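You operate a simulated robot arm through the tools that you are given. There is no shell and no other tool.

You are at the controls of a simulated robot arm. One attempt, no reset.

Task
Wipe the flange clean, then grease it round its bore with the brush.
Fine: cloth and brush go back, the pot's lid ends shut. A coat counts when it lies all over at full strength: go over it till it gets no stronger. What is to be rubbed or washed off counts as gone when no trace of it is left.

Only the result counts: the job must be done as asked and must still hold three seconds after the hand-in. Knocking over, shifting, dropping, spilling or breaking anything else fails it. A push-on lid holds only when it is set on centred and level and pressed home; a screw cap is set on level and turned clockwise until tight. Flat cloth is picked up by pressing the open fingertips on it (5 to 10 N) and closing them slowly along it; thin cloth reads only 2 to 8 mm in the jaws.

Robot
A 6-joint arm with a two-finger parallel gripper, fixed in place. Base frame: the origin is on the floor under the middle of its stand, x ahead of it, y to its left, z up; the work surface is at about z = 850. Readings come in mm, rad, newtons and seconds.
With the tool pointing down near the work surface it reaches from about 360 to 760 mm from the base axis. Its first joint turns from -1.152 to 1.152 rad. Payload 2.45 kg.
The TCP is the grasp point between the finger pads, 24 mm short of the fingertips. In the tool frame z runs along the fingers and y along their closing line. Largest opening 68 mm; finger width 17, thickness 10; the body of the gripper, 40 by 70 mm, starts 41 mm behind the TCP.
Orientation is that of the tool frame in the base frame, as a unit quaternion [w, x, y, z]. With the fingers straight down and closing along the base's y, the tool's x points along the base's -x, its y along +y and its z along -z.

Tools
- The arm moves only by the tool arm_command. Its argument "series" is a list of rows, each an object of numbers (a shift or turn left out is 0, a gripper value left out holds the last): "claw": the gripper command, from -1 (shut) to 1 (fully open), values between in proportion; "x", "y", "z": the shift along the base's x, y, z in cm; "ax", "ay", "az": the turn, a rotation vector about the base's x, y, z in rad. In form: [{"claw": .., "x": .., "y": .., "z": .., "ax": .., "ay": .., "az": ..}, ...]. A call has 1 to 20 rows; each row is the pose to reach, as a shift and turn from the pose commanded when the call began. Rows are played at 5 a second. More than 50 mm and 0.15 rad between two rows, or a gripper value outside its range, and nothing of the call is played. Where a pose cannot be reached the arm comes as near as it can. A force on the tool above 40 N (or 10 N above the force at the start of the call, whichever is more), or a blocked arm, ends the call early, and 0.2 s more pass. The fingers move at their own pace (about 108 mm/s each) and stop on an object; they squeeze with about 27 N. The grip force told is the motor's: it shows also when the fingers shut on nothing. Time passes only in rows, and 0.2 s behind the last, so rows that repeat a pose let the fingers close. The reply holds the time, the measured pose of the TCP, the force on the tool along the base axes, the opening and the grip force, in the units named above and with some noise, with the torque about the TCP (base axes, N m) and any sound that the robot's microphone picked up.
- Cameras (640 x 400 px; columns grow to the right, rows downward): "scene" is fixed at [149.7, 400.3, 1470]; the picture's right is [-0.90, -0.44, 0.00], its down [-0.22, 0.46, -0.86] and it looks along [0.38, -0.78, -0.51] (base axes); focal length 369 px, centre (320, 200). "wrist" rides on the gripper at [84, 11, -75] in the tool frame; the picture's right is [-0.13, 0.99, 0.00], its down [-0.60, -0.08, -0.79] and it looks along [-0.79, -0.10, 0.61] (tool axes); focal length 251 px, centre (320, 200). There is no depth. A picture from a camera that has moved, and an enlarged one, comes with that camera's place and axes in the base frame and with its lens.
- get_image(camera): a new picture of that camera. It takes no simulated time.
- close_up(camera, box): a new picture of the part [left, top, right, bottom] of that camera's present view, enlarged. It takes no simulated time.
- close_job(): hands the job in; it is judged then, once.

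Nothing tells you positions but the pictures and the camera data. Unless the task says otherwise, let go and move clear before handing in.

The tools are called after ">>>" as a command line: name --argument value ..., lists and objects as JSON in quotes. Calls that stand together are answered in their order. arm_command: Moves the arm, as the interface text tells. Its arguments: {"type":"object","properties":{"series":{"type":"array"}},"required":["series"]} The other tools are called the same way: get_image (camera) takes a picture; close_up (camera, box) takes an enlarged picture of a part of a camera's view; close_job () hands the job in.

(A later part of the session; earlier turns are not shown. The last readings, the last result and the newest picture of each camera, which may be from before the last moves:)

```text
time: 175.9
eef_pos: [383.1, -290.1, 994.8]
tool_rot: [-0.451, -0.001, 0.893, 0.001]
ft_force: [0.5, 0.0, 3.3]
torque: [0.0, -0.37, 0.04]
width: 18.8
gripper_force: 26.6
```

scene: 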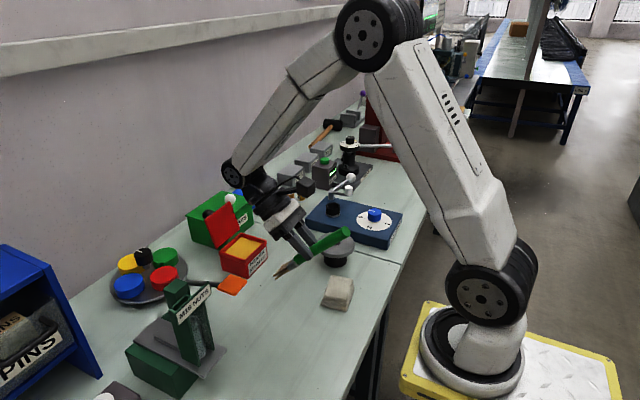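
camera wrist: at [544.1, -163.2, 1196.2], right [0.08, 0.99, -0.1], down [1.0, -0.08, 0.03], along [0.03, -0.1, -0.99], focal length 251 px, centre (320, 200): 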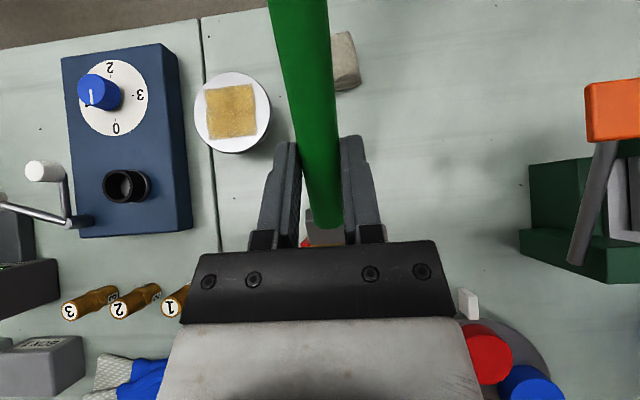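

>>> arm_command --series '[{"claw": -1, "x": -1, "z": -0.04}, {"x": -2, "z": -0.05}, {"x": -3, "z": -0.06}, {"x": -4, "z": -0.06}, {"x": -4.6, "y": 0.6, "z": -0.07}, {"x": -4.6, "y": 1.3, "z": -0.07}, {"x": -3.4, "y": 1.3, "z": -0.08}, {"x": -2.2, "y": 1.3, "z": -0.08}, {"x": -1, "y": 1.3, "z": -0.09}, {"x": 0.2, "y": 1.3, "z": -0.09}, {"x": 1.4, "y": 1.3, "z": -0.1}, {"x": 2.6, "y": 1.3, "z": -0.1}, {"x": 2.4, "y": 2.5, "z": -0.11}, {"x": 1.2, "y": 2.5, "z": -0.11}, {"x": 0, "y": 2.5, "z": -0.12}, {"x": -1.2, "y": 2.5, "z": -0.12}, {"x": -2.4, "y": 2.5, "z": -0.13}, {"x": -3.6, "y": 2.5, "z": -0.13}, {"x": -4.2, "y": 2.2, "z": -0.14}, {"x": -4.2, "y": 1.2, "z": -0.14}]'

>>> arm_command --series '[{"claw": -1, "y": -1}, {"y": -2}, {"y": -3}, {"y": -4}, {"x": 0.7, "y": -4}, {"x": 0.7, "y": -3}, {"x": 0.7, "y": -2}, {"x": 0.7, "y": -1}, {"x": 0.7, "y": 0}, {"x": 0.7, "y": 1}, {"x": 0, "y": 1}]'

```text
time: 180.1
eef_pos: [340.7, -277.6, 992.5]
tool_rot: [-0.452, -0.001, 0.892, 0.002]
ft_force: [-1.3, 3.8, 9.5]
torque: [0.21, -0.59, 0.22]
width: 19.0
gripper_force: 26.7
```

```text
time: 182.5
eef_pos: [341.5, -267.0, 992.1]
tool_rot: [-0.451, -0.001, 0.893, 0.001]
ft_force: [0.9, 0.5, 1.0]
torque: [0.01, -0.14, 0.05]
width: 19.0
gripper_force: 26.8
```

Those passes are done with contact held. I'll lift to the same viewing spot and compare.

>>> arm_command --series '[{"claw": -1, "z": 3}, {"z": 6}, {"z": 9}, {"x": 4, "y": 1.5, "z": 9.2}, {"x": 8, "y": 3, "z": 9.2}, {"x": 12, "y": 5, "z": 9.2}, {"x": 16, "y": 7, "z": 9.2}, {"x": 19.8, "y": 9.2, "z": 9.2}, {"x": 19.8, "y": 9.2, "z": 9.2}]'

>>> get_image --camera "wrist"

>>> close_up --camera "scene" --box '[310, 220, 362, 262]'

```text
time: 184.5
eef_pos: [539.0, -175.7, 1084.8]
tool_rot: [-0.45, 0.0, 0.893, 0.001]
ft_force: [-0.3, 0.0, -0.8]
torque: [0.0, 0.02, 0.02]
width: 19.1
gripper_force: 27.4
```

```text
taken
camera wrist: at [549.5, -164.4, 1195.7], right [0.08, 0.99, -0.1], down [1.0, -0.08, -0.01], along [-0.02, -0.1, -0.99], focal length 251 px, centre (320, 200)
```

wrist: 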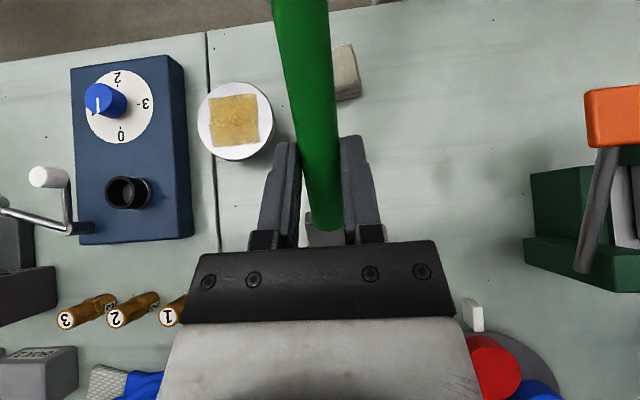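

```text
9.52 times, centred on (336, 241) of scene
camera zoom: at [149.7, 400.3, 1470.0], right [-0.9, -0.44, 0.0], down [-0.22, 0.46, -0.86], along [0.38, -0.78, -0.51], focal length 3518 px, centre (168, -190)
```

zoom: 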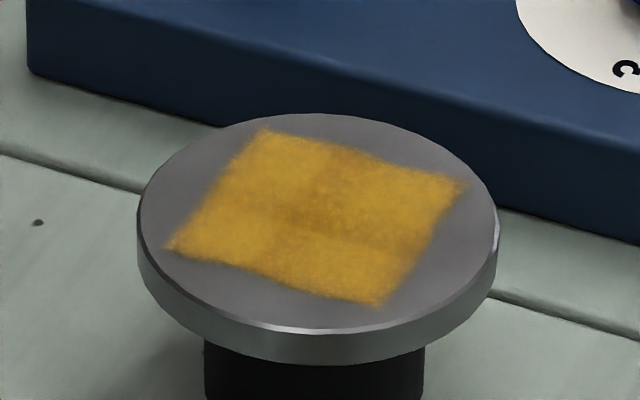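

>>> close_up --camera "wrist" --box '[188, 72, 283, 167]'

```text
4.21 times, centred on (236, 120) of wrist
camera zoom: at [549.5, -164.4, 1195.7], right [0.08, 0.99, -0.1], down [1.0, -0.08, -0.01], along [-0.02, -0.1, -0.99], focal length 1059 px, centre (676, 539)
```

zoom: 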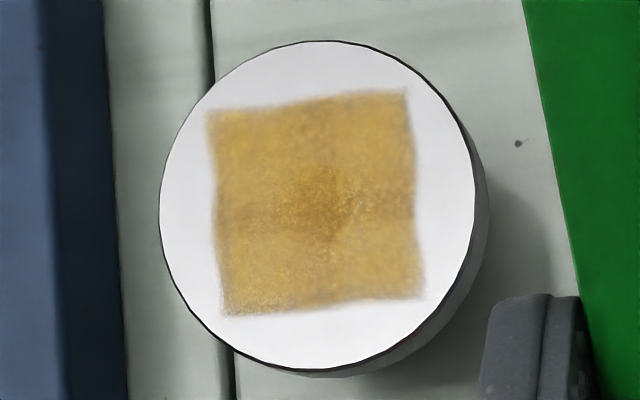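

The coat looks level or very slightly brighter, so I'll do one more dip and full pass to be sure it no longer changes.

>>> arm_command --series '[{"claw": -1, "x": 1, "ay": -0.05}, {"x": 2.5, "ay": -0.1}, {"x": 4, "ay": -0.15}, {"x": 4, "ay": -0.15}, {"x": 4, "z": -4, "ay": -0.15}, {"x": 4, "z": -7.5, "ay": -0.15}, {"x": 4, "z": -9.5, "ay": -0.15}, {"x": 4, "z": -10.2, "ay": -0.15}, {"x": 4, "z": -10.5, "ay": -0.15}, {"x": 4, "z": -10.7, "ay": -0.15}, {"x": 4, "z": -10.7, "ay": -0.15}]'

>>> close_up --camera "scene" --box '[225, 220, 285, 265]'

```text
time: 186.9
eef_pos: [580.0, -175.4, 977.2]
tool_rot: [-0.383, 0.0, 0.924, 0.001]
ft_force: [-0.2, 0.0, -1.3]
torque: [0.02, 0.0, -0.02]
width: 18.7
gripper_force: 27.0
```

```text
8.89 times, centred on (255, 242) of scene
camera zoom: at [149.7, 400.3, 1470.0], right [-0.9, -0.44, 0.0], down [-0.22, 0.46, -0.86], along [0.38, -0.78, -0.51], focal length 3284 px, centre (898, -178)
```

zoom: 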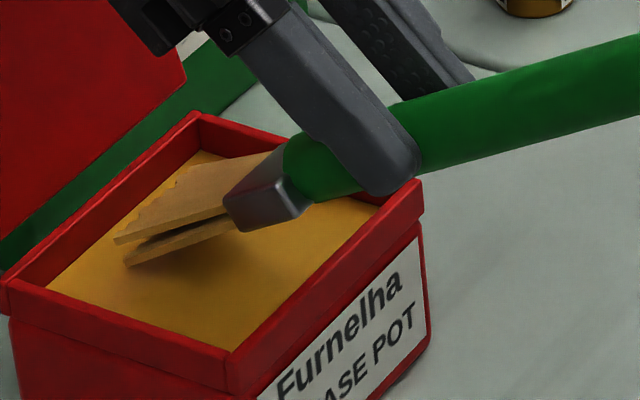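

>>> arm_command --series '[{"claw": -1, "z": -0.15}, {"z": -0.3}, {"z": -0.4}, {"z": -0.4}]'

```text
time: 187.9
eef_pos: [578.9, -175.9, 973.3]
tool_rot: [-0.382, 0.0, 0.924, 0.002]
ft_force: [-0.1, 1.0, -0.6]
torque: [-0.01, -0.01, -0.02]
width: 18.9
gripper_force: 27.1
```

>>> arm_command --series '[{"claw": -1, "z": -0.1}, {"z": -0.2}, {"z": -0.2}]'

```text
time: 188.7
eef_pos: [579.2, -175.7, 972.4]
tool_rot: [-0.382, -0.001, 0.924, 0.0]
ft_force: [-4.4, -0.3, 12.8]
torque: [-0.06, -0.68, 0.0]
width: 19.2
gripper_force: 27.4
```

>>> arm_command --series '[{"claw": -1, "z": 0.05}, {"y": 0.6, "z": 0.05}, {"y": -0.6, "z": 0.05}, {"y": 0, "z": 0.05}, {"z": 1}, {"z": 3}, {"z": 6}, {"z": 9.5}, {"x": -3, "y": -1.5, "z": 9.7, "ay": 0.05}, {"x": -7, "y": -4, "z": 9.7, "ay": 0.1}, {"x": -11, "y": -7, "z": 9.7, "ay": 0.15}, {"x": -14.5, "y": -10.5, "z": 9.7, "ay": 0.2}, {"x": -17.5, "y": -14, "z": 9.7, "ay": 0.2}, {"x": -17.5, "y": -14, "z": 7, "ay": 0.2}, {"x": -17.5, "y": -14, "z": 4, "ay": 0.2}, {"x": -17.5, "y": -14, "z": 2.9, "ay": 0.2}, {"x": -17.5, "y": -14, "z": 2.9, "ay": 0.2}]'

>>> close_up --camera "scene" --box '[285, 195, 375, 275]'

```text
time: 192.3
eef_pos: [404.1, -317.1, 999.4]
tool_rot: [-0.473, -0.001, 0.881, 0.001]
ft_force: [-0.7, -0.1, -0.7]
torque: [0.01, -0.01, -0.02]
width: 18.8
gripper_force: 27.2
```

```text
5.00 times, centred on (330, 235) of scene
camera zoom: at [149.7, 400.3, 1470.0], right [-0.9, -0.44, 0.0], down [-0.22, 0.46, -0.86], along [0.38, -0.78, -0.51], focal length 1847 px, centre (270, 25)
```

zoom: 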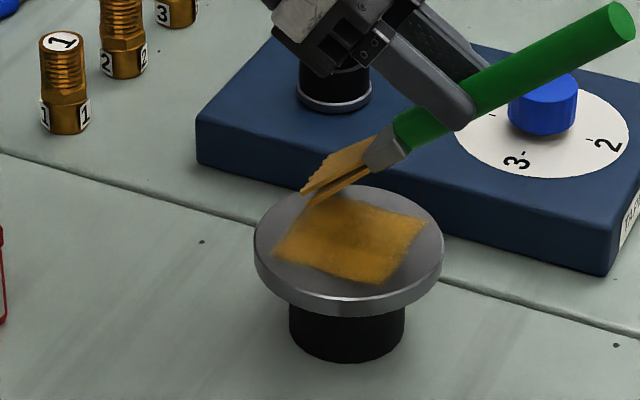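

>>> arm_command --series '[{"claw": -1, "z": -0.3}, {"z": -0.5}, {"z": -0.6}, {"z": -0.6}]'

```text
time: 193.3
eef_pos: [404.3, -315.5, 995.7]
tool_rot: [-0.473, 0.0, 0.881, 0.002]
ft_force: [0.8, 0.1, 3.7]
torque: [-0.06, -0.19, -0.03]
width: 19.0
gripper_force: 27.1
```

>>> arm_command --series '[{"claw": -1, "x": 0.6, "z": -0.06}, {"x": -1, "z": -0.06}, {"x": -2, "z": -0.07}, {"x": -3, "z": -0.07}, {"x": -4, "z": -0.08}, {"x": -5, "z": -0.08}, {"x": -6, "z": -0.09}, {"x": -6.6, "y": 0.6, "z": -0.09}, {"x": -6.6, "y": 1.4, "z": -0.1}, {"x": -5, "y": 1.4, "z": -0.1}, {"x": -4, "y": 1.4, "z": -0.11}, {"x": -3, "y": 1.4, "z": -0.11}, {"x": -2, "y": 1.4, "z": -0.12}, {"x": -1, "y": 1.4, "z": -0.12}, {"x": 0, "y": 1.4, "z": -0.13}, {"x": 0.8, "y": 1.4, "z": -0.13}, {"x": 0.8, "y": 2.6, "z": -0.14}, {"x": 0, "y": 2.6, "z": -0.14}, {"x": -1, "y": 2.6, "z": -0.15}, {"x": -2, "y": 2.6, "z": -0.15}]'

```text
time: 197.5
eef_pos: [384.5, -289.2, 993.5]
tool_rot: [-0.472, 0.001, 0.881, 0.001]
ft_force: [1.0, 1.4, 5.7]
torque: [0.06, -0.56, 0.05]
width: 18.9
gripper_force: 27.3
```

>>> arm_command --series '[{"claw": -1, "x": -1, "z": -0.02}, {"x": -2, "z": -0.03}, {"x": -3, "z": -0.03}, {"x": -4, "z": -0.04}, {"x": -4.6, "y": 0.6, "z": -0.04}, {"x": -4.6, "y": 1.3, "z": -0.05}, {"x": -3.4, "y": 1.3, "z": -0.05}, {"x": -2.2, "y": 1.3, "z": -0.06}, {"x": -1, "y": 1.3, "z": -0.06}, {"x": 0.2, "y": 1.3, "z": -0.07}, {"x": 1.4, "y": 1.3, "z": -0.07}, {"x": 2.6, "y": 1.3, "z": -0.08}, {"x": 2.4, "y": 2.5, "z": -0.08}, {"x": 1.2, "y": 2.5, "z": -0.09}, {"x": 0, "y": 2.5, "z": -0.09}, {"x": -1.2, "y": 2.5, "z": -0.1}, {"x": -2.4, "y": 2.5, "z": -0.1}, {"x": -3.6, "y": 2.5, "z": -0.11}, {"x": -4.2, "y": 2.2, "z": -0.11}, {"x": -4.2, "y": 1.2, "z": -0.12}]'

>>> arm_command --series '[{"claw": -1, "y": -1, "z": -0.02}, {"y": -2, "z": -0.02}, {"y": -3, "z": -0.03}, {"y": -4, "z": -0.03}, {"x": 1.4, "y": -4, "z": -0.03}, {"x": 1.4, "y": -2.6, "z": -0.04}, {"x": 1.4, "y": -1.2, "z": -0.04}, {"x": 1.4, "y": 0.2, "z": -0.04}, {"x": 1.4, "y": 1.2, "z": -0.05}, {"x": 3, "y": 1.2, "z": -0.05}, {"x": 3, "y": -0.2, "z": -0.05}, {"x": 3, "y": -1.6, "z": -0.06}, {"x": 3, "y": -3, "z": -0.06}, {"x": 3, "y": -4, "z": -0.06}, {"x": 4.6, "y": -4, "z": -0.07}, {"x": 4.6, "y": -2.6, "z": -0.07}, {"x": 4.6, "y": -1.2, "z": -0.07}, {"x": 4.6, "y": 0.2, "z": -0.08}, {"x": 4.6, "y": 1.2, "z": -0.08}]'

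```text
time: 201.7
eef_pos: [340.5, -277.5, 991.1]
tool_rot: [-0.474, -0.001, 0.881, 0.002]
ft_force: [-0.7, 3.8, 11.2]
torque: [0.22, -0.71, 0.27]
width: 18.6
gripper_force: 26.7
```

```text
time: 205.7
eef_pos: [389.2, -265.6, 990.6]
tool_rot: [-0.474, 0.0, 0.881, 0.0]
ft_force: [0.1, -2.6, 6.6]
torque: [-0.2, -0.43, -0.12]
width: 18.8
gripper_force: 27.1
```

>>> arm_command --series '[{"claw": -1, "x": 1.7, "y": -0.4}, {"x": 1.7, "y": -1.4, "z": -0.01}, {"x": 1.7, "y": -2.6, "z": -0.01}, {"x": 1.7, "y": -3.8, "z": -0.02}, {"x": 1.7, "y": -5, "z": -0.02}, {"x": 0.8, "y": -5, "z": -0.02}, {"x": 0.8, "y": -3.6, "z": -0.03}, {"x": 0.8, "y": -2.2, "z": -0.03}, {"x": 0.8, "y": -0.8, "z": -0.03}, {"x": 0.8, "y": -0.2, "z": -0.03}]'

>>> arm_command --series '[{"claw": -1, "z": 3}, {"z": 6}, {"z": 9}, {"x": 4, "y": 1.5, "z": 9.4}, {"x": 8, "y": 4, "z": 9.4}, {"x": 11, "y": 7, "z": 9.4}, {"x": 14.2, "y": 9.3, "z": 9.4}, {"x": 14.2, "y": 9.3, "z": 9.4}]'

>>> get_image --camera "wrist"

>>> close_up --camera "scene" --box '[310, 220, 362, 262]'

>>> close_up --camera "wrist" --box '[188, 72, 283, 167]'

```text
time: 207.9
eef_pos: [396.1, -266.7, 990.7]
tool_rot: [-0.474, 0.0, 0.881, 0.001]
ft_force: [-0.5, -1.8, 6.5]
torque: [-0.16, -0.4, -0.12]
width: 18.7
gripper_force: 27.0
```

```text
time: 209.7
eef_pos: [526.6, -172.2, 1078.4]
tool_rot: [-0.472, -0.001, 0.882, 0.001]
ft_force: [0.4, 0.0, -0.4]
torque: [0.03, -0.01, 0.0]
width: 18.7
gripper_force: 26.7
out of reach, approached as far as the arm can: row 7, 8
```

```text
taken
camera wrist: at [542.1, -160.9, 1189.8], right [0.07, 0.99, -0.11], down [0.99, -0.08, -0.06], along [-0.07, -0.1, -0.99], focal length 251 px, centre (320, 200)
```

wrist: 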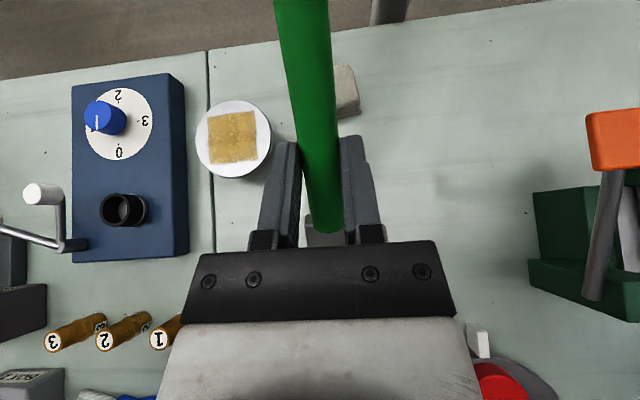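

```text
9.52 times, centred on (336, 241) of scene
camera zoom: at [149.7, 400.3, 1470.0], right [-0.9, -0.44, 0.0], down [-0.22, 0.46, -0.86], along [0.38, -0.78, -0.51], focal length 3518 px, centre (168, -190)
```

zoom: 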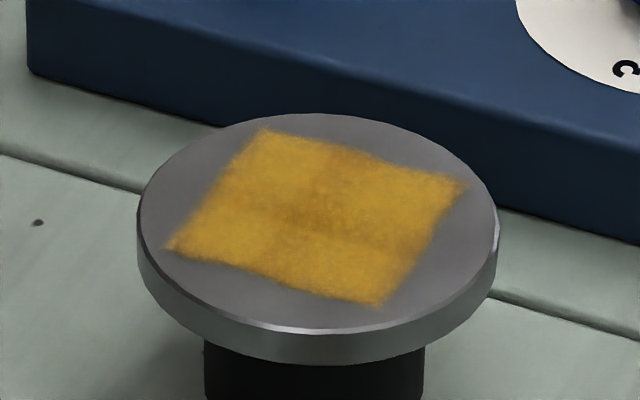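

```text
4.21 times, centred on (236, 120) of wrist
camera zoom: at [542.1, -160.9, 1189.8], right [0.07, 0.99, -0.11], down [0.99, -0.08, -0.06], along [-0.07, -0.1, -0.99], focal length 1059 px, centre (676, 539)
```

zoom: 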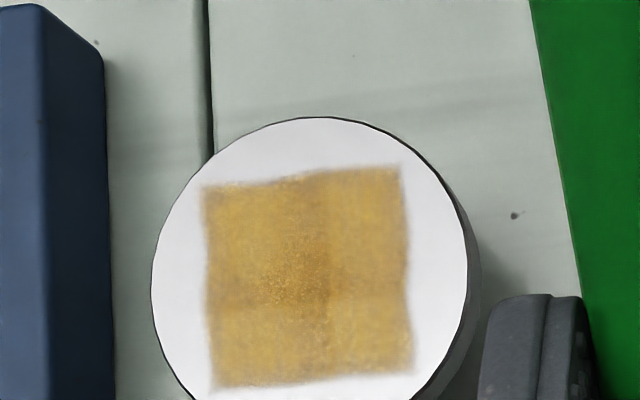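

The patch no longer changes with a freshly loaded brush, so the coat is at full strength, and the flange hasn't moved. Next I'll return the brush, rotating the tool so the brush ends up level over its original place.

>>> arm_command --series '[{"claw": -1, "x": -2, "y": 1.5, "ay": -0.1}, {"x": -4, "y": 3, "ay": -0.2}, {"x": -6, "y": 5, "ay": -0.3}, {"x": -8, "y": 6.5, "ay": -0.4}, {"x": -10, "y": 8.5, "z": -1, "ay": -0.5}, {"x": -11.7, "y": 9.9, "z": -2, "ay": -0.6}, {"x": -11.7, "y": 9.9, "z": -4, "ay": -0.7}, {"x": -11.7, "y": 9.9, "z": -6, "ay": -0.735}, {"x": -11.7, "y": 9.9, "z": -6, "ay": -0.735}]'

>>> get_image --camera "wrist"

>>> close_up --camera "scene" --box '[230, 190, 380, 310]'

```text
time: 211.7
eef_pos: [410.2, -74.5, 1018.8]
tool_rot: [-0.124, -0.002, 0.992, 0.001]
ft_force: [-1.4, 0.0, -0.2]
torque: [-0.01, 0.0, -0.01]
width: 19.1
gripper_force: 27.5
```

```text
taken
camera wrist: at [345.9, -62.8, 1112.3], right [0.12, 0.99, -0.03], down [0.78, -0.08, 0.62], along [0.61, -0.1, -0.79], focal length 251 px, centre (320, 200)
```

wrist: 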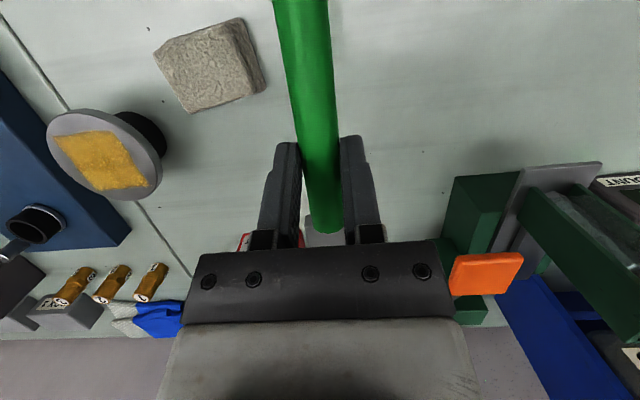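

```text
3.33 times, centred on (305, 250) of scene
camera zoom: at [149.7, 400.3, 1470.0], right [-0.9, -0.44, 0.0], down [-0.22, 0.46, -0.86], along [0.38, -0.78, -0.51], focal length 1232 px, centre (370, 33)
```

zoom: 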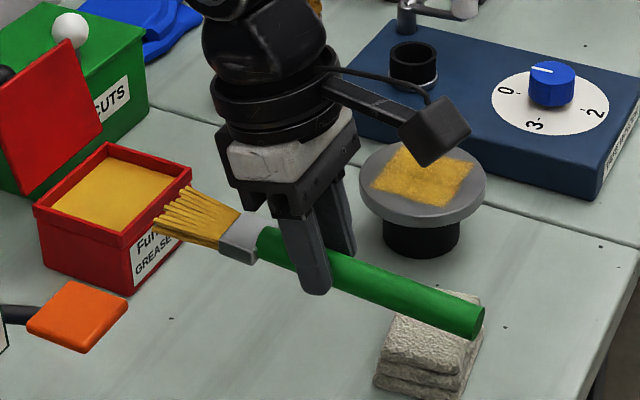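

>>> close_up --camera "scene" --box '[270, 235, 380, 300]'

```text
5.82 times, centred on (325, 268) of scene
camera zoom: at [149.7, 400.3, 1470.0], right [-0.9, -0.44, 0.0], down [-0.22, 0.46, -0.86], along [0.38, -0.78, -0.51], focal length 2150 px, centre (291, -193)
```

zoom: 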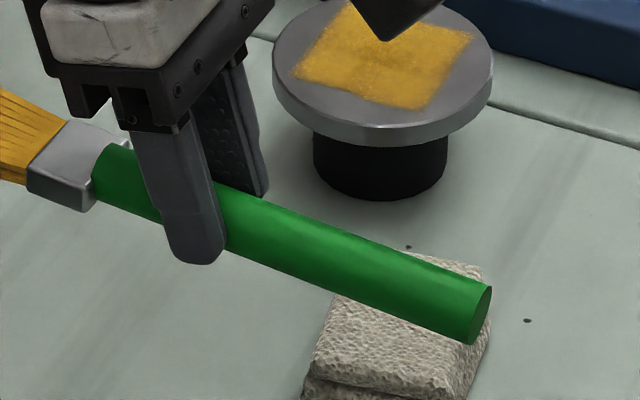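

The brush is nearly level, about 2–3° bristles-up. I'll trim the tilt by 0.04 rad and lower toward the bench in stages.

>>> arm_command --series '[{"claw": -1, "y": 0.08, "z": -3, "ay": 0.04}, {"y": 0.08, "z": -6, "ay": 0.04}, {"y": 0.08, "z": -9, "ay": 0.04}, {"y": 0.08, "z": -11.5, "ay": 0.04}, {"y": 0.08, "z": -12.6, "ay": 0.04}, {"y": 0.08, "z": -12.6, "ay": 0.04}]'

>>> close_up --camera "scene" --box '[250, 275, 370, 350]'

```text
time: 213.1
eef_pos: [410.6, -72.8, 892.6]
tool_rot: [-0.146, -0.001, 0.989, 0.0]
ft_force: [0.6, 0.1, -0.5]
torque: [-0.01, 0.0, 0.01]
width: 18.6
gripper_force: 27.0
```

```text
5.33 times, centred on (310, 312) of scene
camera zoom: at [149.7, 400.3, 1470.0], right [-0.9, -0.44, 0.0], down [-0.22, 0.46, -0.86], along [0.38, -0.78, -0.51], focal length 1970 px, centre (373, -400)
```

zoom: 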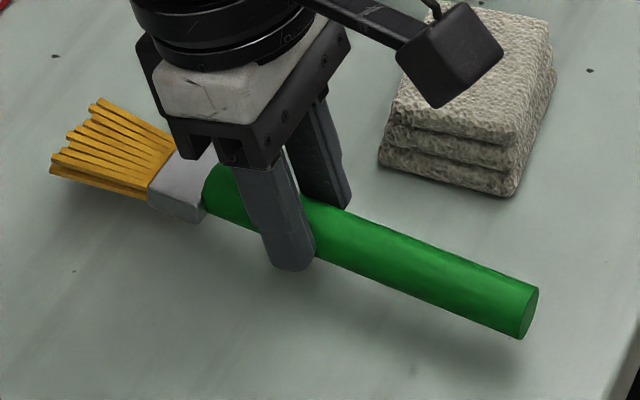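

The brush is level and right over its spot, about 10 mm above the bench. I'll lower it the rest of the way by touch.

>>> arm_command --series '[{"claw": -1, "x": 0.1, "z": -0.4}, {"x": 0.1, "z": -0.7}, {"x": 0.1, "z": -0.85}, {"x": 0.1, "z": -0.85}]'

```text
time: 214.1
eef_pos: [411.5, -72.6, 884.7]
tool_rot: [-0.145, 0.0, 0.989, 0.0]
ft_force: [0.3, -0.1, -0.4]
torque: [0.01, -0.01, 0.03]
width: 18.9
gripper_force: 26.7
```

>>> arm_command --series '[{"claw": -1, "z": -0.1}, {"z": -0.2}, {"z": -0.2}]'

```text
time: 214.9
eef_pos: [411.1, -72.4, 881.9]
tool_rot: [-0.145, -0.001, 0.989, 0.001]
ft_force: [0.5, -0.2, -0.6]
torque: [0.05, 0.0, 0.01]
width: 19.0
gripper_force: 27.1
```

>>> arm_command --series '[{"claw": -1, "z": -0.1}, {"z": -0.15}, {"z": -0.15}]'

>>> close_up --camera "scene" --box '[250, 275, 370, 350]'

```text
time: 215.7
eef_pos: [409.9, -72.2, 879.4]
tool_rot: [-0.146, 0.0, 0.989, 0.001]
ft_force: [-1.2, 0.7, -0.3]
torque: [-0.02, 0.01, 0.02]
width: 18.7
gripper_force: 26.5
```

```text
5.33 times, centred on (310, 312) of scene
camera zoom: at [149.7, 400.3, 1470.0], right [-0.9, -0.44, 0.0], down [-0.22, 0.46, -0.86], along [0.38, -0.78, -0.51], focal length 1970 px, centre (373, -400)
```

zoom: 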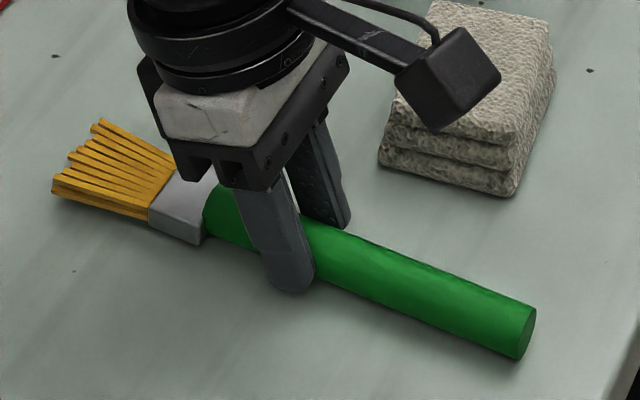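

>>> arm_command --series '[{"claw": -1, "z": -0.1}, {"z": -0.1}]'

>>> arm_command --series '[{"claw": -1, "z": -0.1}, {"z": -0.1}]'

```text
time: 216.3
eef_pos: [410.1, -73.6, 879.2]
tool_rot: [-0.146, -0.001, 0.989, 0.001]
ft_force: [-0.2, 0.2, 8.8]
torque: [0.02, 0.8, -0.02]
width: 18.9
gripper_force: 26.7
```

```text
time: 216.9
eef_pos: [410.6, -73.2, 879.0]
tool_rot: [-0.146, 0.0, 0.989, 0.001]
ft_force: [0.4, -1.2, 7.3]
torque: [0.02, 0.76, 0.04]
width: 19.1
gripper_force: 27.0
```

The brush is down on the bench, with its handle end touching first. I'll open gently and rise.

>>> arm_command --series '[{"claw": -0.35}, {"claw": -0.2}, {"claw": 0}, {"claw": 0.4}, {"claw": 0.9}, {"claw": 0.9, "z": 1}, {"z": 3}, {"z": 6}, {"z": 10}, {"z": 14}, {"z": 16}]'

>>> close_up --camera "scene" --box '[250, 260, 370, 350]'

>>> get_image --camera "wrist"

```text
time: 219.3
eef_pos: [410.8, -73.1, 1038.2]
tool_rot: [-0.146, -0.001, 0.989, 0.001]
ft_force: [-0.2, -0.6, -1.3]
torque: [0.01, -0.02, 0.0]
width: 64.9
gripper_force: 0.0
```

```text
4.44 times, centred on (310, 305) of scene
camera zoom: at [149.7, 400.3, 1470.0], right [-0.9, -0.44, 0.0], down [-0.22, 0.46, -0.86], along [0.38, -0.78, -0.51], focal length 1642 px, centre (364, -267)
```

zoom: 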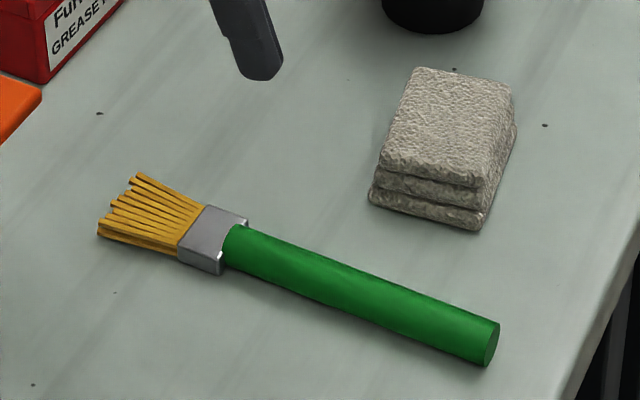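

```text
taken
camera wrist: at [352.4, -61.7, 1134.5], right [0.12, 0.99, -0.03], down [0.81, -0.08, 0.59], along [0.58, -0.1, -0.81], focal length 251 px, centre (320, 200)
```

wrist: 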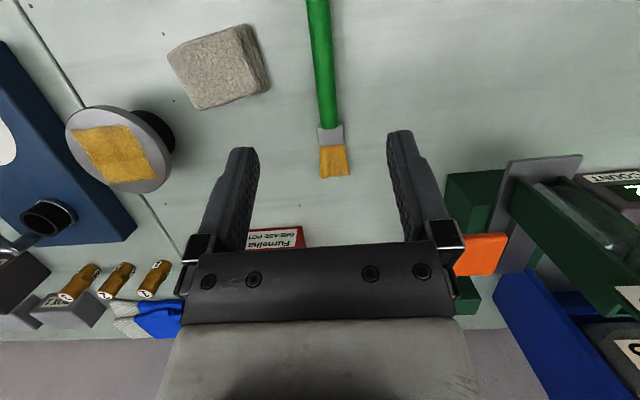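

The brush is back in its original spot. Now the lid: I'll move above its knob, which at rest is near (745, -175, 963), with the fingers upright.

>>> arm_command --series '[{"claw": 1, "z": 2, "ay": -0.05}, {"x": 4, "y": -1, "z": 5, "ay": -0.1}, {"x": 8.5, "y": -2.5, "z": 5, "ay": -0.15}, {"x": 13, "y": -4, "z": 5, "ay": -0.2}, {"x": 17.5, "y": -5.5, "z": 5, "ay": -0.25}, {"x": 22, "y": -7, "z": 5, "ay": -0.293}, {"x": 26, "y": -8.5, "z": 5, "ay": -0.293}, {"x": 29, "y": -9.7, "z": 5, "ay": -0.293}, {"x": 32.7, "y": -10.2, "z": 5, "ay": -0.293}, {"x": 32.7, "y": -10.2, "z": 5, "ay": -0.293}]'

>>> get_image --camera "wrist"

>>> close_up --camera "scene" --box '[180, 160, 290, 270]'

```text
refused: row 2 steps farther than a row can; nothing moved
```

```text
taken
camera wrist: at [352.4, -61.7, 1134.5], right [0.12, 0.99, -0.03], down [0.81, -0.08, 0.59], along [0.58, -0.1, -0.81], focal length 251 px, centre (320, 200)
```

wrist: 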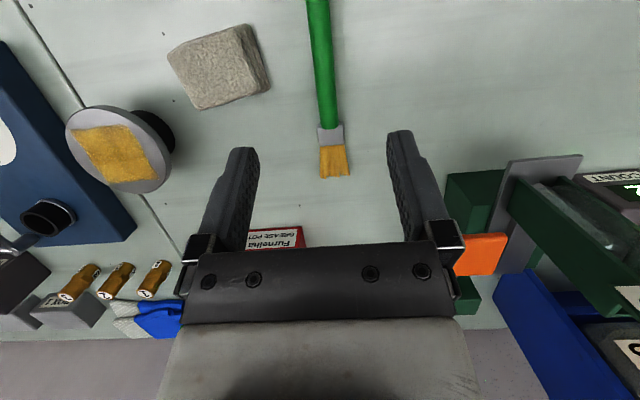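

```text
3.64 times, centred on (235, 215) of scene
camera zoom: at [149.7, 400.3, 1470.0], right [-0.9, -0.44, 0.0], down [-0.22, 0.46, -0.86], along [0.38, -0.78, -0.51], focal length 1343 px, centre (629, 146)
```

zoom: 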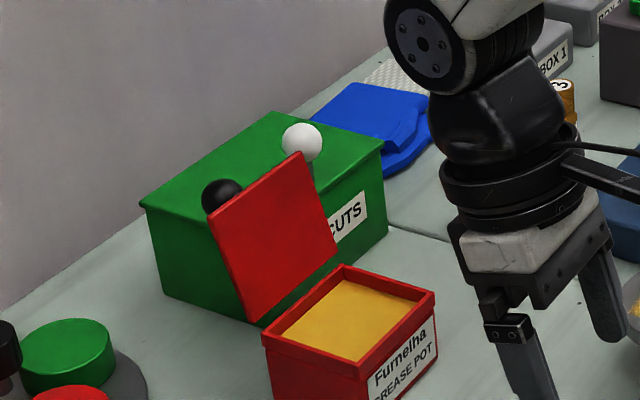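

One step was too long, so I'll repeat the move with shorter steps.

>>> arm_command --series '[{"claw": 1, "z": 2, "ay": -0.05}, {"x": 3.5, "y": -1, "z": 4, "ay": -0.1}, {"x": 7.5, "y": -2.2, "z": 5, "ay": -0.15}, {"x": 12, "y": -3.6, "z": 5, "ay": -0.2}, {"x": 16.5, "y": -5, "z": 5, "ay": -0.25}, {"x": 21, "y": -6.5, "z": 5, "ay": -0.293}, {"x": 25, "y": -8, "z": 5, "ay": -0.293}, {"x": 29, "y": -9.4, "z": 5, "ay": -0.293}, {"x": 32.7, "y": -10.2, "z": 5, "ay": -0.293}, {"x": 32.7, "y": -10.2, "z": 5, "ay": -0.293}]'

>>> get_image --camera "wrist"

>>> close_up --camera "scene" --box '[180, 160, 290, 270]'

```text
time: 221.5
eef_pos: [737.6, -175.4, 1086.4]
tool_rot: [0.0, -0.001, 1.0, 0.001]
ft_force: [-0.3, -0.1, 1.0]
torque: [-0.02, 0.0, 0.0]
width: 68.2
gripper_force: 0.0
```

```text
taken
camera wrist: at [653.8, -164.3, 1162.3], right [0.13, 0.99, 0.0], down [0.6, -0.08, 0.79], along [0.79, -0.1, -0.61], focal length 251 px, centre (320, 200)
```

wrist: 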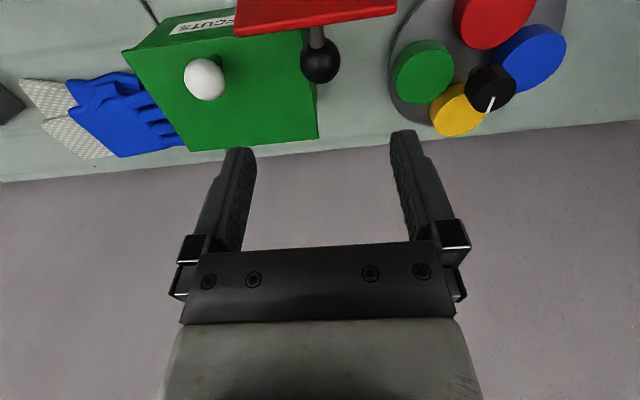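

```text
3.64 times, centred on (235, 215) of scene
camera zoom: at [149.7, 400.3, 1470.0], right [-0.9, -0.44, 0.0], down [-0.22, 0.46, -0.86], along [0.38, -0.78, -0.51], focal length 1343 px, centre (629, 146)
```

zoom: 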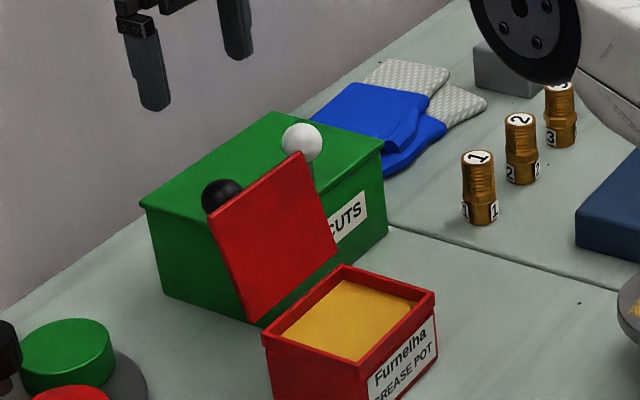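

The knob is at about (736, -175, 972), with the lid resting at about 105°. I'll lower the open fingers around it.

>>> arm_command --series '[{"claw": 1, "x": -0.1, "z": -4}, {"x": -0.1, "z": -7.5}, {"x": -0.1, "z": -10}, {"x": -0.1, "z": -11.3}, {"x": -0.1, "z": -11.5}, {"x": -0.1, "z": -11.5}]'

>>> get_image --camera "wrist"

>>> close_up --camera "scene" --box '[180, 160, 290, 270]'

```text
time: 222.9
eef_pos: [735.7, -174.6, 973.7]
tool_rot: [0.001, -0.001, 1.0, 0.0]
ft_force: [0.7, -0.3, 0.6]
torque: [0.02, -0.01, 0.0]
width: 68.1
gripper_force: 0.1
```

```text
taken
camera wrist: at [652.1, -163.3, 1048.2], right [0.13, 0.99, 0.0], down [0.6, -0.08, 0.79], along [0.79, -0.1, -0.61], focal length 251 px, centre (320, 200)
```

wrist: 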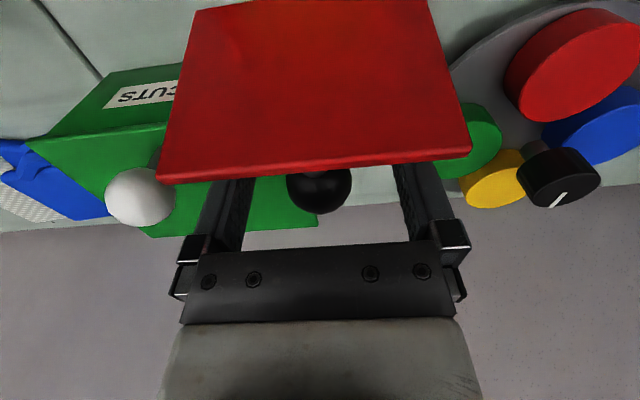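

```text
3.64 times, centred on (235, 215) of scene
camera zoom: at [149.7, 400.3, 1470.0], right [-0.9, -0.44, 0.0], down [-0.22, 0.46, -0.86], along [0.38, -0.78, -0.51], focal length 1343 px, centre (629, 146)
```

zoom: 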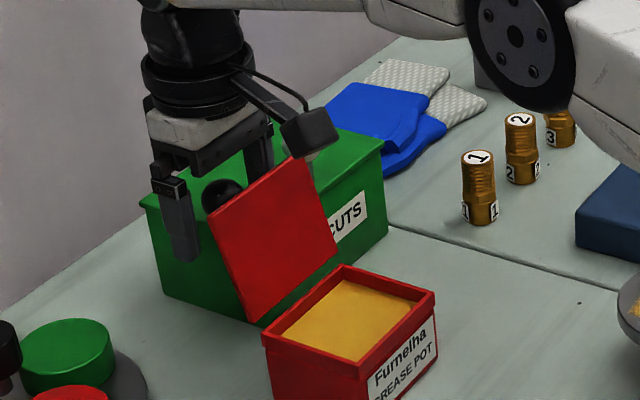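

The ball sits at the grip point. I'll close on it.

>>> arm_command --series '[{"claw": 0.3}, {"claw": 0}, {"claw": -0.3}, {"claw": -1}, {"claw": -1}]'

```text
time: 224.1
eef_pos: [736.8, -174.9, 973.7]
tool_rot: [0.0, 0.0, 1.0, 0.0]
ft_force: [0.8, -4.0, -0.7]
torque: [0.0, -0.05, 0.0]
width: 28.9
gripper_force: 43.0
```

The knob is gripped. I'll swing the lid closed along the reverse arc, turning the tool with it.

>>> arm_command --series '[{"claw": -1, "x": -0.27, "z": 0.23, "ay": -0.0436}, {"x": -0.54, "z": 0.45, "ay": -0.0873}, {"x": -0.83, "z": 0.65, "ay": -0.131}, {"x": -1.115, "z": 0.846, "ay": -0.1745}, {"x": -1.42, "z": 1.02, "ay": -0.218}, {"x": -1.724, "z": 1.192, "ay": -0.2618}, {"x": -2.36, "z": 1.484, "ay": -0.3491}, {"x": -2.36, "z": 1.484, "ay": -0.3491}]'

```text
time: 225.9
eef_pos: [713.1, -174.4, 989.2]
tool_rot: [0.175, -0.001, 0.985, 0.0]
ft_force: [-3.2, -4.4, 0.5]
torque: [-0.01, 0.2, -0.04]
width: 29.0
gripper_force: 43.8
```

>>> arm_command --series '[{"claw": -1, "x": -0.33, "z": 0.12, "ay": -0.0436}, {"x": -0.66, "z": 0.236, "ay": -0.0873}, {"x": -1.0, "z": 0.33, "ay": -0.131}, {"x": -1.337, "z": 0.414, "ay": -0.1745}, {"x": -2.028, "z": 0.532, "ay": -0.2618}, {"x": -2.726, "z": 0.588, "ay": -0.3491}, {"x": -3.426, "z": 0.584, "ay": -0.4363}, {"x": -4.123, "z": 0.52, "ay": -0.5236}, {"x": -4.123, "z": 0.52, "ay": -0.5236}]'

>>> close_up --camera "scene" --box '[180, 160, 310, 280]'

```text
time: 227.7
eef_pos: [669.9, -175.3, 991.3]
tool_rot: [0.379, -0.054, 0.924, -0.004]
ft_force: [-1.5, -4.2, 1.5]
torque: [-0.06, 0.06, -0.06]
width: 28.8
gripper_force: 43.1
stopped in row 8: the force on the tool passed its limit at 44 N (the readings are from after the stop); the commanded pose is now the measured one
```

```text
3.33 times, centred on (245, 220) of scene
camera zoom: at [149.6, 400.2, 1470.1], right [-0.9, -0.44, 0.0], down [-0.22, 0.46, -0.86], along [0.38, -0.78, -0.51], focal length 1232 px, centre (570, 133)
```

zoom: 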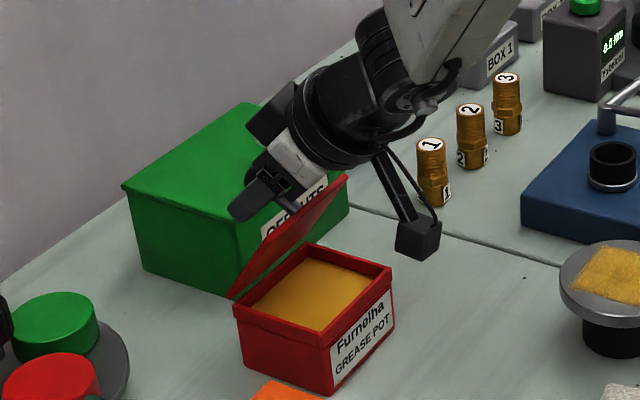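

The force briefly passed the limit and the tool yawed about 5°. The lid is still held, at about 55–60°. I'll straighten the tool first.

>>> arm_command --series '[{"claw": -1, "ax": 0.016, "ay": -0.002, "az": -0.032}, {"ax": 0.033, "ay": -0.004, "az": -0.065}, {"ax": 0.049, "ay": -0.007, "az": -0.097}, {"ax": 0.049, "ay": -0.007, "az": -0.097}]'

>>> get_image --camera "wrist"

```text
time: 228.7
eef_pos: [670.0, -174.9, 991.8]
tool_rot: [0.385, 0.0, 0.923, 0.0]
ft_force: [5.1, -10.0, -0.5]
torque: [-0.2, -0.4, 0.08]
width: 28.9
gripper_force: 42.3
```

```text
taken
camera wrist: at [557.0, -163.5, 985.6], right [0.09, 0.99, 0.09], down [-0.14, -0.08, 0.99], along [0.99, -0.1, 0.13], focal length 251 px, centre (320, 200)
```

wrist: 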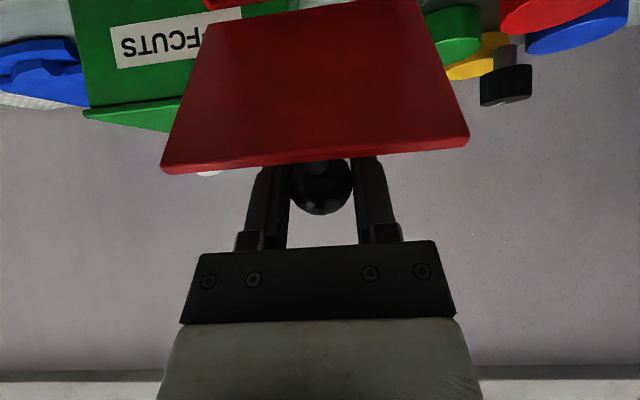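

The tool is straight again and the lid is at about 54°. I'll continue slowly in small steps.

>>> arm_command --series '[{"claw": -1, "x": -0.17, "z": -0.03, "ay": -0.022}, {"x": -0.338, "z": -0.06, "ay": -0.0436}, {"x": -0.505, "z": -0.1, "ay": -0.065}, {"x": -0.673, "z": -0.136, "ay": -0.0873}, {"x": -0.84, "z": -0.18, "ay": -0.109}, {"x": -1.005, "z": -0.226, "ay": -0.131}, {"x": -1.17, "z": -0.28, "ay": -0.153}, {"x": -1.332, "z": -0.33, "ay": -0.1745}, {"x": -1.332, "z": -0.33, "ay": -0.1745}]'

```text
time: 230.7
eef_pos: [657.3, -175.6, 988.2]
tool_rot: [0.463, 0.0, 0.886, -0.001]
ft_force: [4.0, -18.7, 4.3]
torque: [0.0, -0.43, -0.06]
width: 29.0
gripper_force: 42.6
```

>>> arm_command --series '[{"claw": -1, "x": -0.32, "y": -0.03, "z": -0.12, "ay": -0.0436}, {"x": -0.64, "y": -0.05, "z": -0.251, "ay": -0.0873}, {"x": -0.95, "y": -0.05, "z": -0.4, "ay": -0.131}, {"x": -1.255, "y": -0.05, "z": -0.556, "ay": -0.1745}, {"x": -1.55, "y": -0.05, "z": -0.73, "ay": -0.218}, {"x": -1.842, "y": -0.05, "z": -0.915, "ay": -0.2618}, {"x": -2.12, "y": -0.05, "z": -1.115, "ay": -0.29}, {"x": -2.395, "y": -0.05, "z": -1.323, "ay": -0.32}, {"x": -2.395, "y": -0.05, "z": -1.323, "ay": -0.32}]'

>>> close_up --camera "scene" --box '[190, 180, 320, 290]'

```text
time: 232.7
eef_pos: [633.8, -175.3, 976.1]
tool_rot: [0.6, -0.002, 0.8, 0.0]
ft_force: [15.2, -12.4, 1.0]
torque: [0.07, -1.04, -0.02]
width: 29.1
gripper_force: 42.9
```

```text
3.64 times, centred on (255, 235) of scene
camera zoom: at [150.1, 400.0, 1470.1], right [-0.9, -0.44, 0.0], down [-0.22, 0.46, -0.86], along [0.38, -0.78, -0.51], focal length 1343 px, centre (556, 73)
```

zoom: 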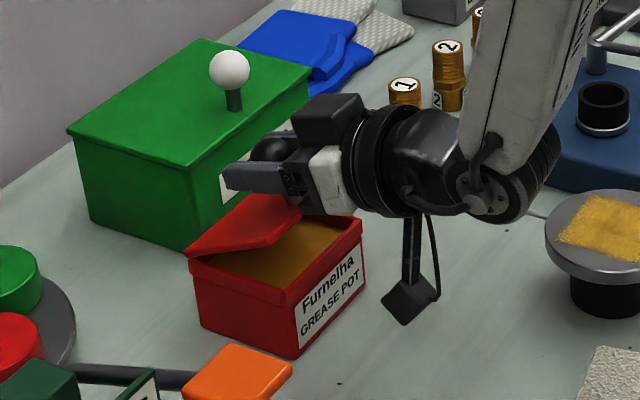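

The lid is at about 24°, and the arm is clear of everything. I'll lower it the rest of the way, letting the ball pivot in the fingers.

>>> arm_command --series '[{"claw": -1, "x": -0.26, "z": -0.23}, {"x": -0.515, "z": -0.455}, {"x": -0.755, "z": -0.7}, {"x": -0.989, "z": -0.953}, {"x": -1.21, "z": -1.22}, {"x": -1.418, "z": -1.49}, {"x": -1.61, "z": -1.77}, {"x": -1.798, "z": -2.063}, {"x": -1.94, "z": -2.3}, {"x": -1.94, "z": -2.3}]'

>>> close_up --camera "scene" --box '[190, 190, 310, 290]'

```text
time: 234.9
eef_pos: [613.5, -174.2, 953.8]
tool_rot: [0.599, -0.001, 0.801, 0.004]
ft_force: [0.3, 0.4, 15.5]
torque: [0.0, -1.14, 0.0]
width: 28.8
gripper_force: 42.8
```

```text
4.00 times, centred on (250, 240) of scene
camera zoom: at [149.4, 400.4, 1470.0], right [-0.9, -0.44, 0.0], down [-0.22, 0.46, -0.86], along [0.38, -0.78, -0.51], focal length 1478 px, centre (600, 40)
```

zoom: 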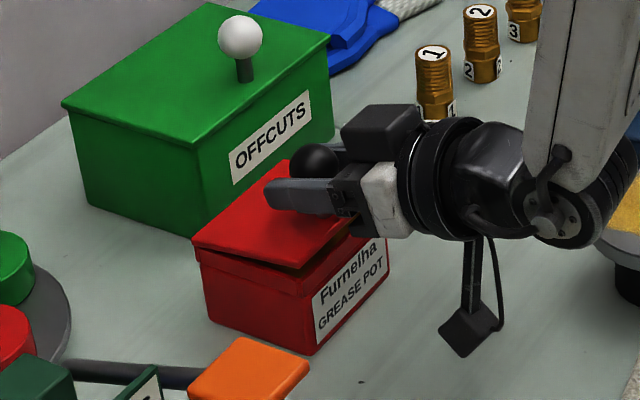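

>>> arm_command --series '[{"claw": -1, "x": -0.07, "z": -0.15}, {"x": -0.12, "z": -0.3}, {"x": -0.15, "z": -0.4}, {"x": -0.15, "z": -0.4}]'

>>> close_up --camera "scene" --box '[205, 220, 285, 285]'

```text
time: 235.9
eef_pos: [612.1, -174.5, 950.4]
tool_rot: [0.599, 0.0, 0.801, 0.004]
ft_force: [-3.1, 4.5, 17.9]
torque: [-0.04, -1.11, 0.04]
width: 29.0
gripper_force: 43.2
```

```text
6.15 times, centred on (245, 252) of scene
camera zoom: at [149.2, 400.6, 1470.0], right [-0.9, -0.44, 0.0], down [-0.22, 0.46, -0.86], along [0.38, -0.78, -0.51], focal length 2274 px, centre (782, -123)
```

zoom: 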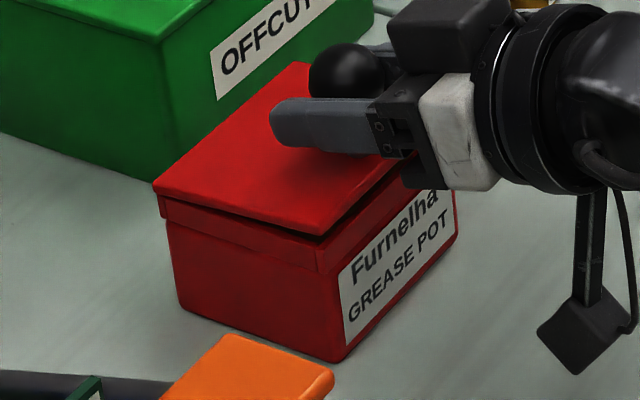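

Only a few millimetres of gap remain at the front. I'll release so the lid settles, and back the fingers out along their axis.

>>> arm_command --series '[{"claw": -0.1}, {"claw": 0.1}, {"claw": 0.5}, {"claw": 1}, {"claw": 1}]'

>>> close_up --camera "scene" --box '[205, 220, 285, 285]'

```text
time: 237.1
eef_pos: [612.7, -176.5, 948.3]
tool_rot: [0.598, 0.0, 0.802, 0.005]
ft_force: [-0.5, -0.6, 0.8]
torque: [0.04, 0.01, 0.01]
width: 68.2
gripper_force: 0.1
```

```text
6.15 times, centred on (245, 252) of scene
camera zoom: at [149.7, 400.3, 1470.0], right [-0.9, -0.44, 0.0], down [-0.22, 0.46, -0.86], along [0.38, -0.78, -0.51], focal length 2274 px, centre (782, -123)
```

zoom: 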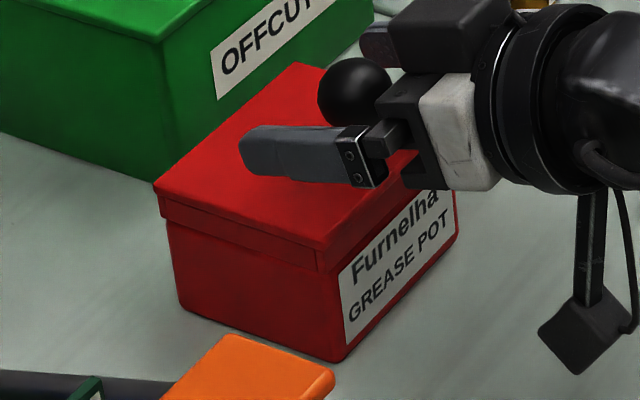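

The lid is shut, with edges exactly where they were at the start. I'll lift away, straighten the tool, and take a final look around.

>>> arm_command --series '[{"claw": 1, "z": 1}, {"z": 3}, {"z": 6}, {"x": -2, "z": 10}, {"x": -4, "z": 14}, {"x": -6, "z": 17, "ay": 0.1}, {"x": -8, "z": 19, "ay": 0.22}, {"x": -10, "z": 20, "ay": 0.35}, {"x": -12, "z": 20, "ay": 0.48}, {"x": -14, "z": 20, "ay": 0.6}, {"x": -15, "z": 20, "ay": 0.72}, {"x": -16, "z": 20, "ay": 0.84}, {"x": -17, "z": 20, "ay": 0.96}, {"x": -18, "z": 20, "ay": 1.08}, {"x": -18, "z": 20, "ay": 1.2}, {"x": -18, "z": 20, "ay": 1.28}, {"x": -18, "z": 20, "ay": 1.28}]'

>>> get_image --camera "scene"

>>> get_image --camera "wrist"

>>> close_up --camera "scene" --box '[200, 210, 370, 350]'

```text
time: 240.7
eef_pos: [430.8, -174.8, 1149.4]
tool_rot: [0.001, -0.001, 1.0, 0.001]
ft_force: [-0.2, -0.2, 0.4]
torque: [0.0, -0.03, -0.01]
width: 68.1
gripper_force: 0.1
```

```text
taken
```

scene: 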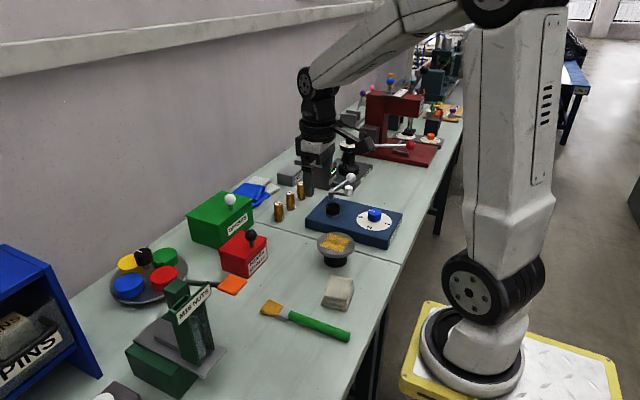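

```text
taken
camera wrist: at [346.9, -163.7, 1223.5], right [0.13, 0.99, 0.0], down [0.6, -0.08, 0.79], along [0.79, -0.1, -0.61], focal length 251 px, centre (320, 200)
```

wrist: 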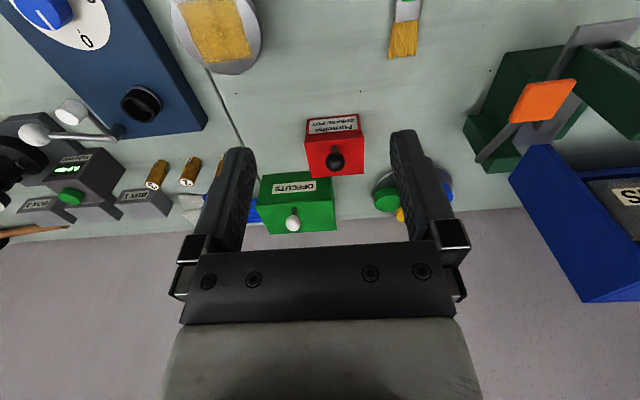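

```text
2.86 times, centred on (285, 280) of scene
camera zoom: at [149.7, 400.3, 1470.0], right [-0.9, -0.44, 0.0], down [-0.22, 0.46, -0.86], along [0.38, -0.78, -0.51], focal length 1056 px, centre (420, -29)
```

zoom: 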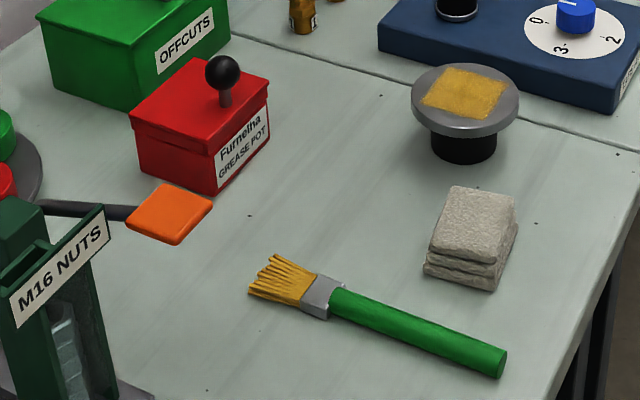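

>>> close_up --camera "wrist" --box '[165, 0, 270, 80]'

>>> close_up --camera "scene" --box '[312, 225, 360, 258]'

>>> close_up --camera "scene" --box '[205, 220, 285, 285]'

```text
5.00 times, centred on (218, 40) of wrist
camera zoom: at [346.9, -163.7, 1223.5], right [0.13, 0.99, 0.0], down [0.6, -0.08, 0.79], along [0.79, -0.1, -0.61], focal length 1257 px, centre (832, 1000)
```

zoom: 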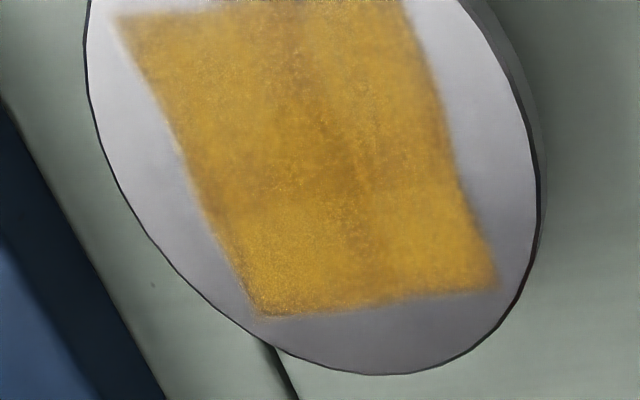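

```text
12.12 times, centred on (336, 242) of scene
camera zoom: at [149.7, 400.3, 1470.0], right [-0.9, -0.44, 0.0], down [-0.22, 0.46, -0.86], along [0.38, -0.78, -0.51], focal length 4478 px, centre (126, -303)
```

zoom: 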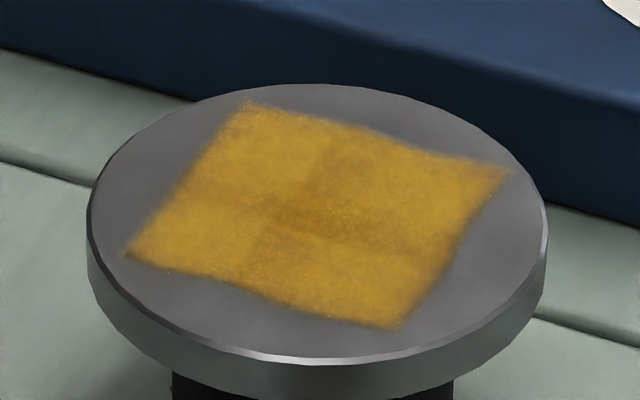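

```text
6.15 times, centred on (245, 252) of scene
camera zoom: at [149.7, 400.3, 1470.0], right [-0.9, -0.44, 0.0], down [-0.22, 0.46, -0.86], along [0.38, -0.78, -0.51], focal length 2274 px, centre (782, -123)
```

zoom: 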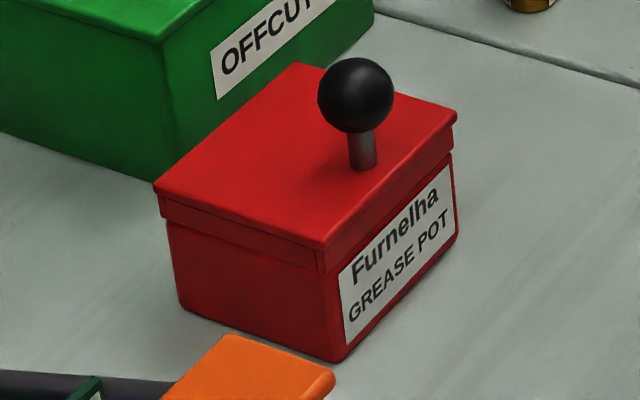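

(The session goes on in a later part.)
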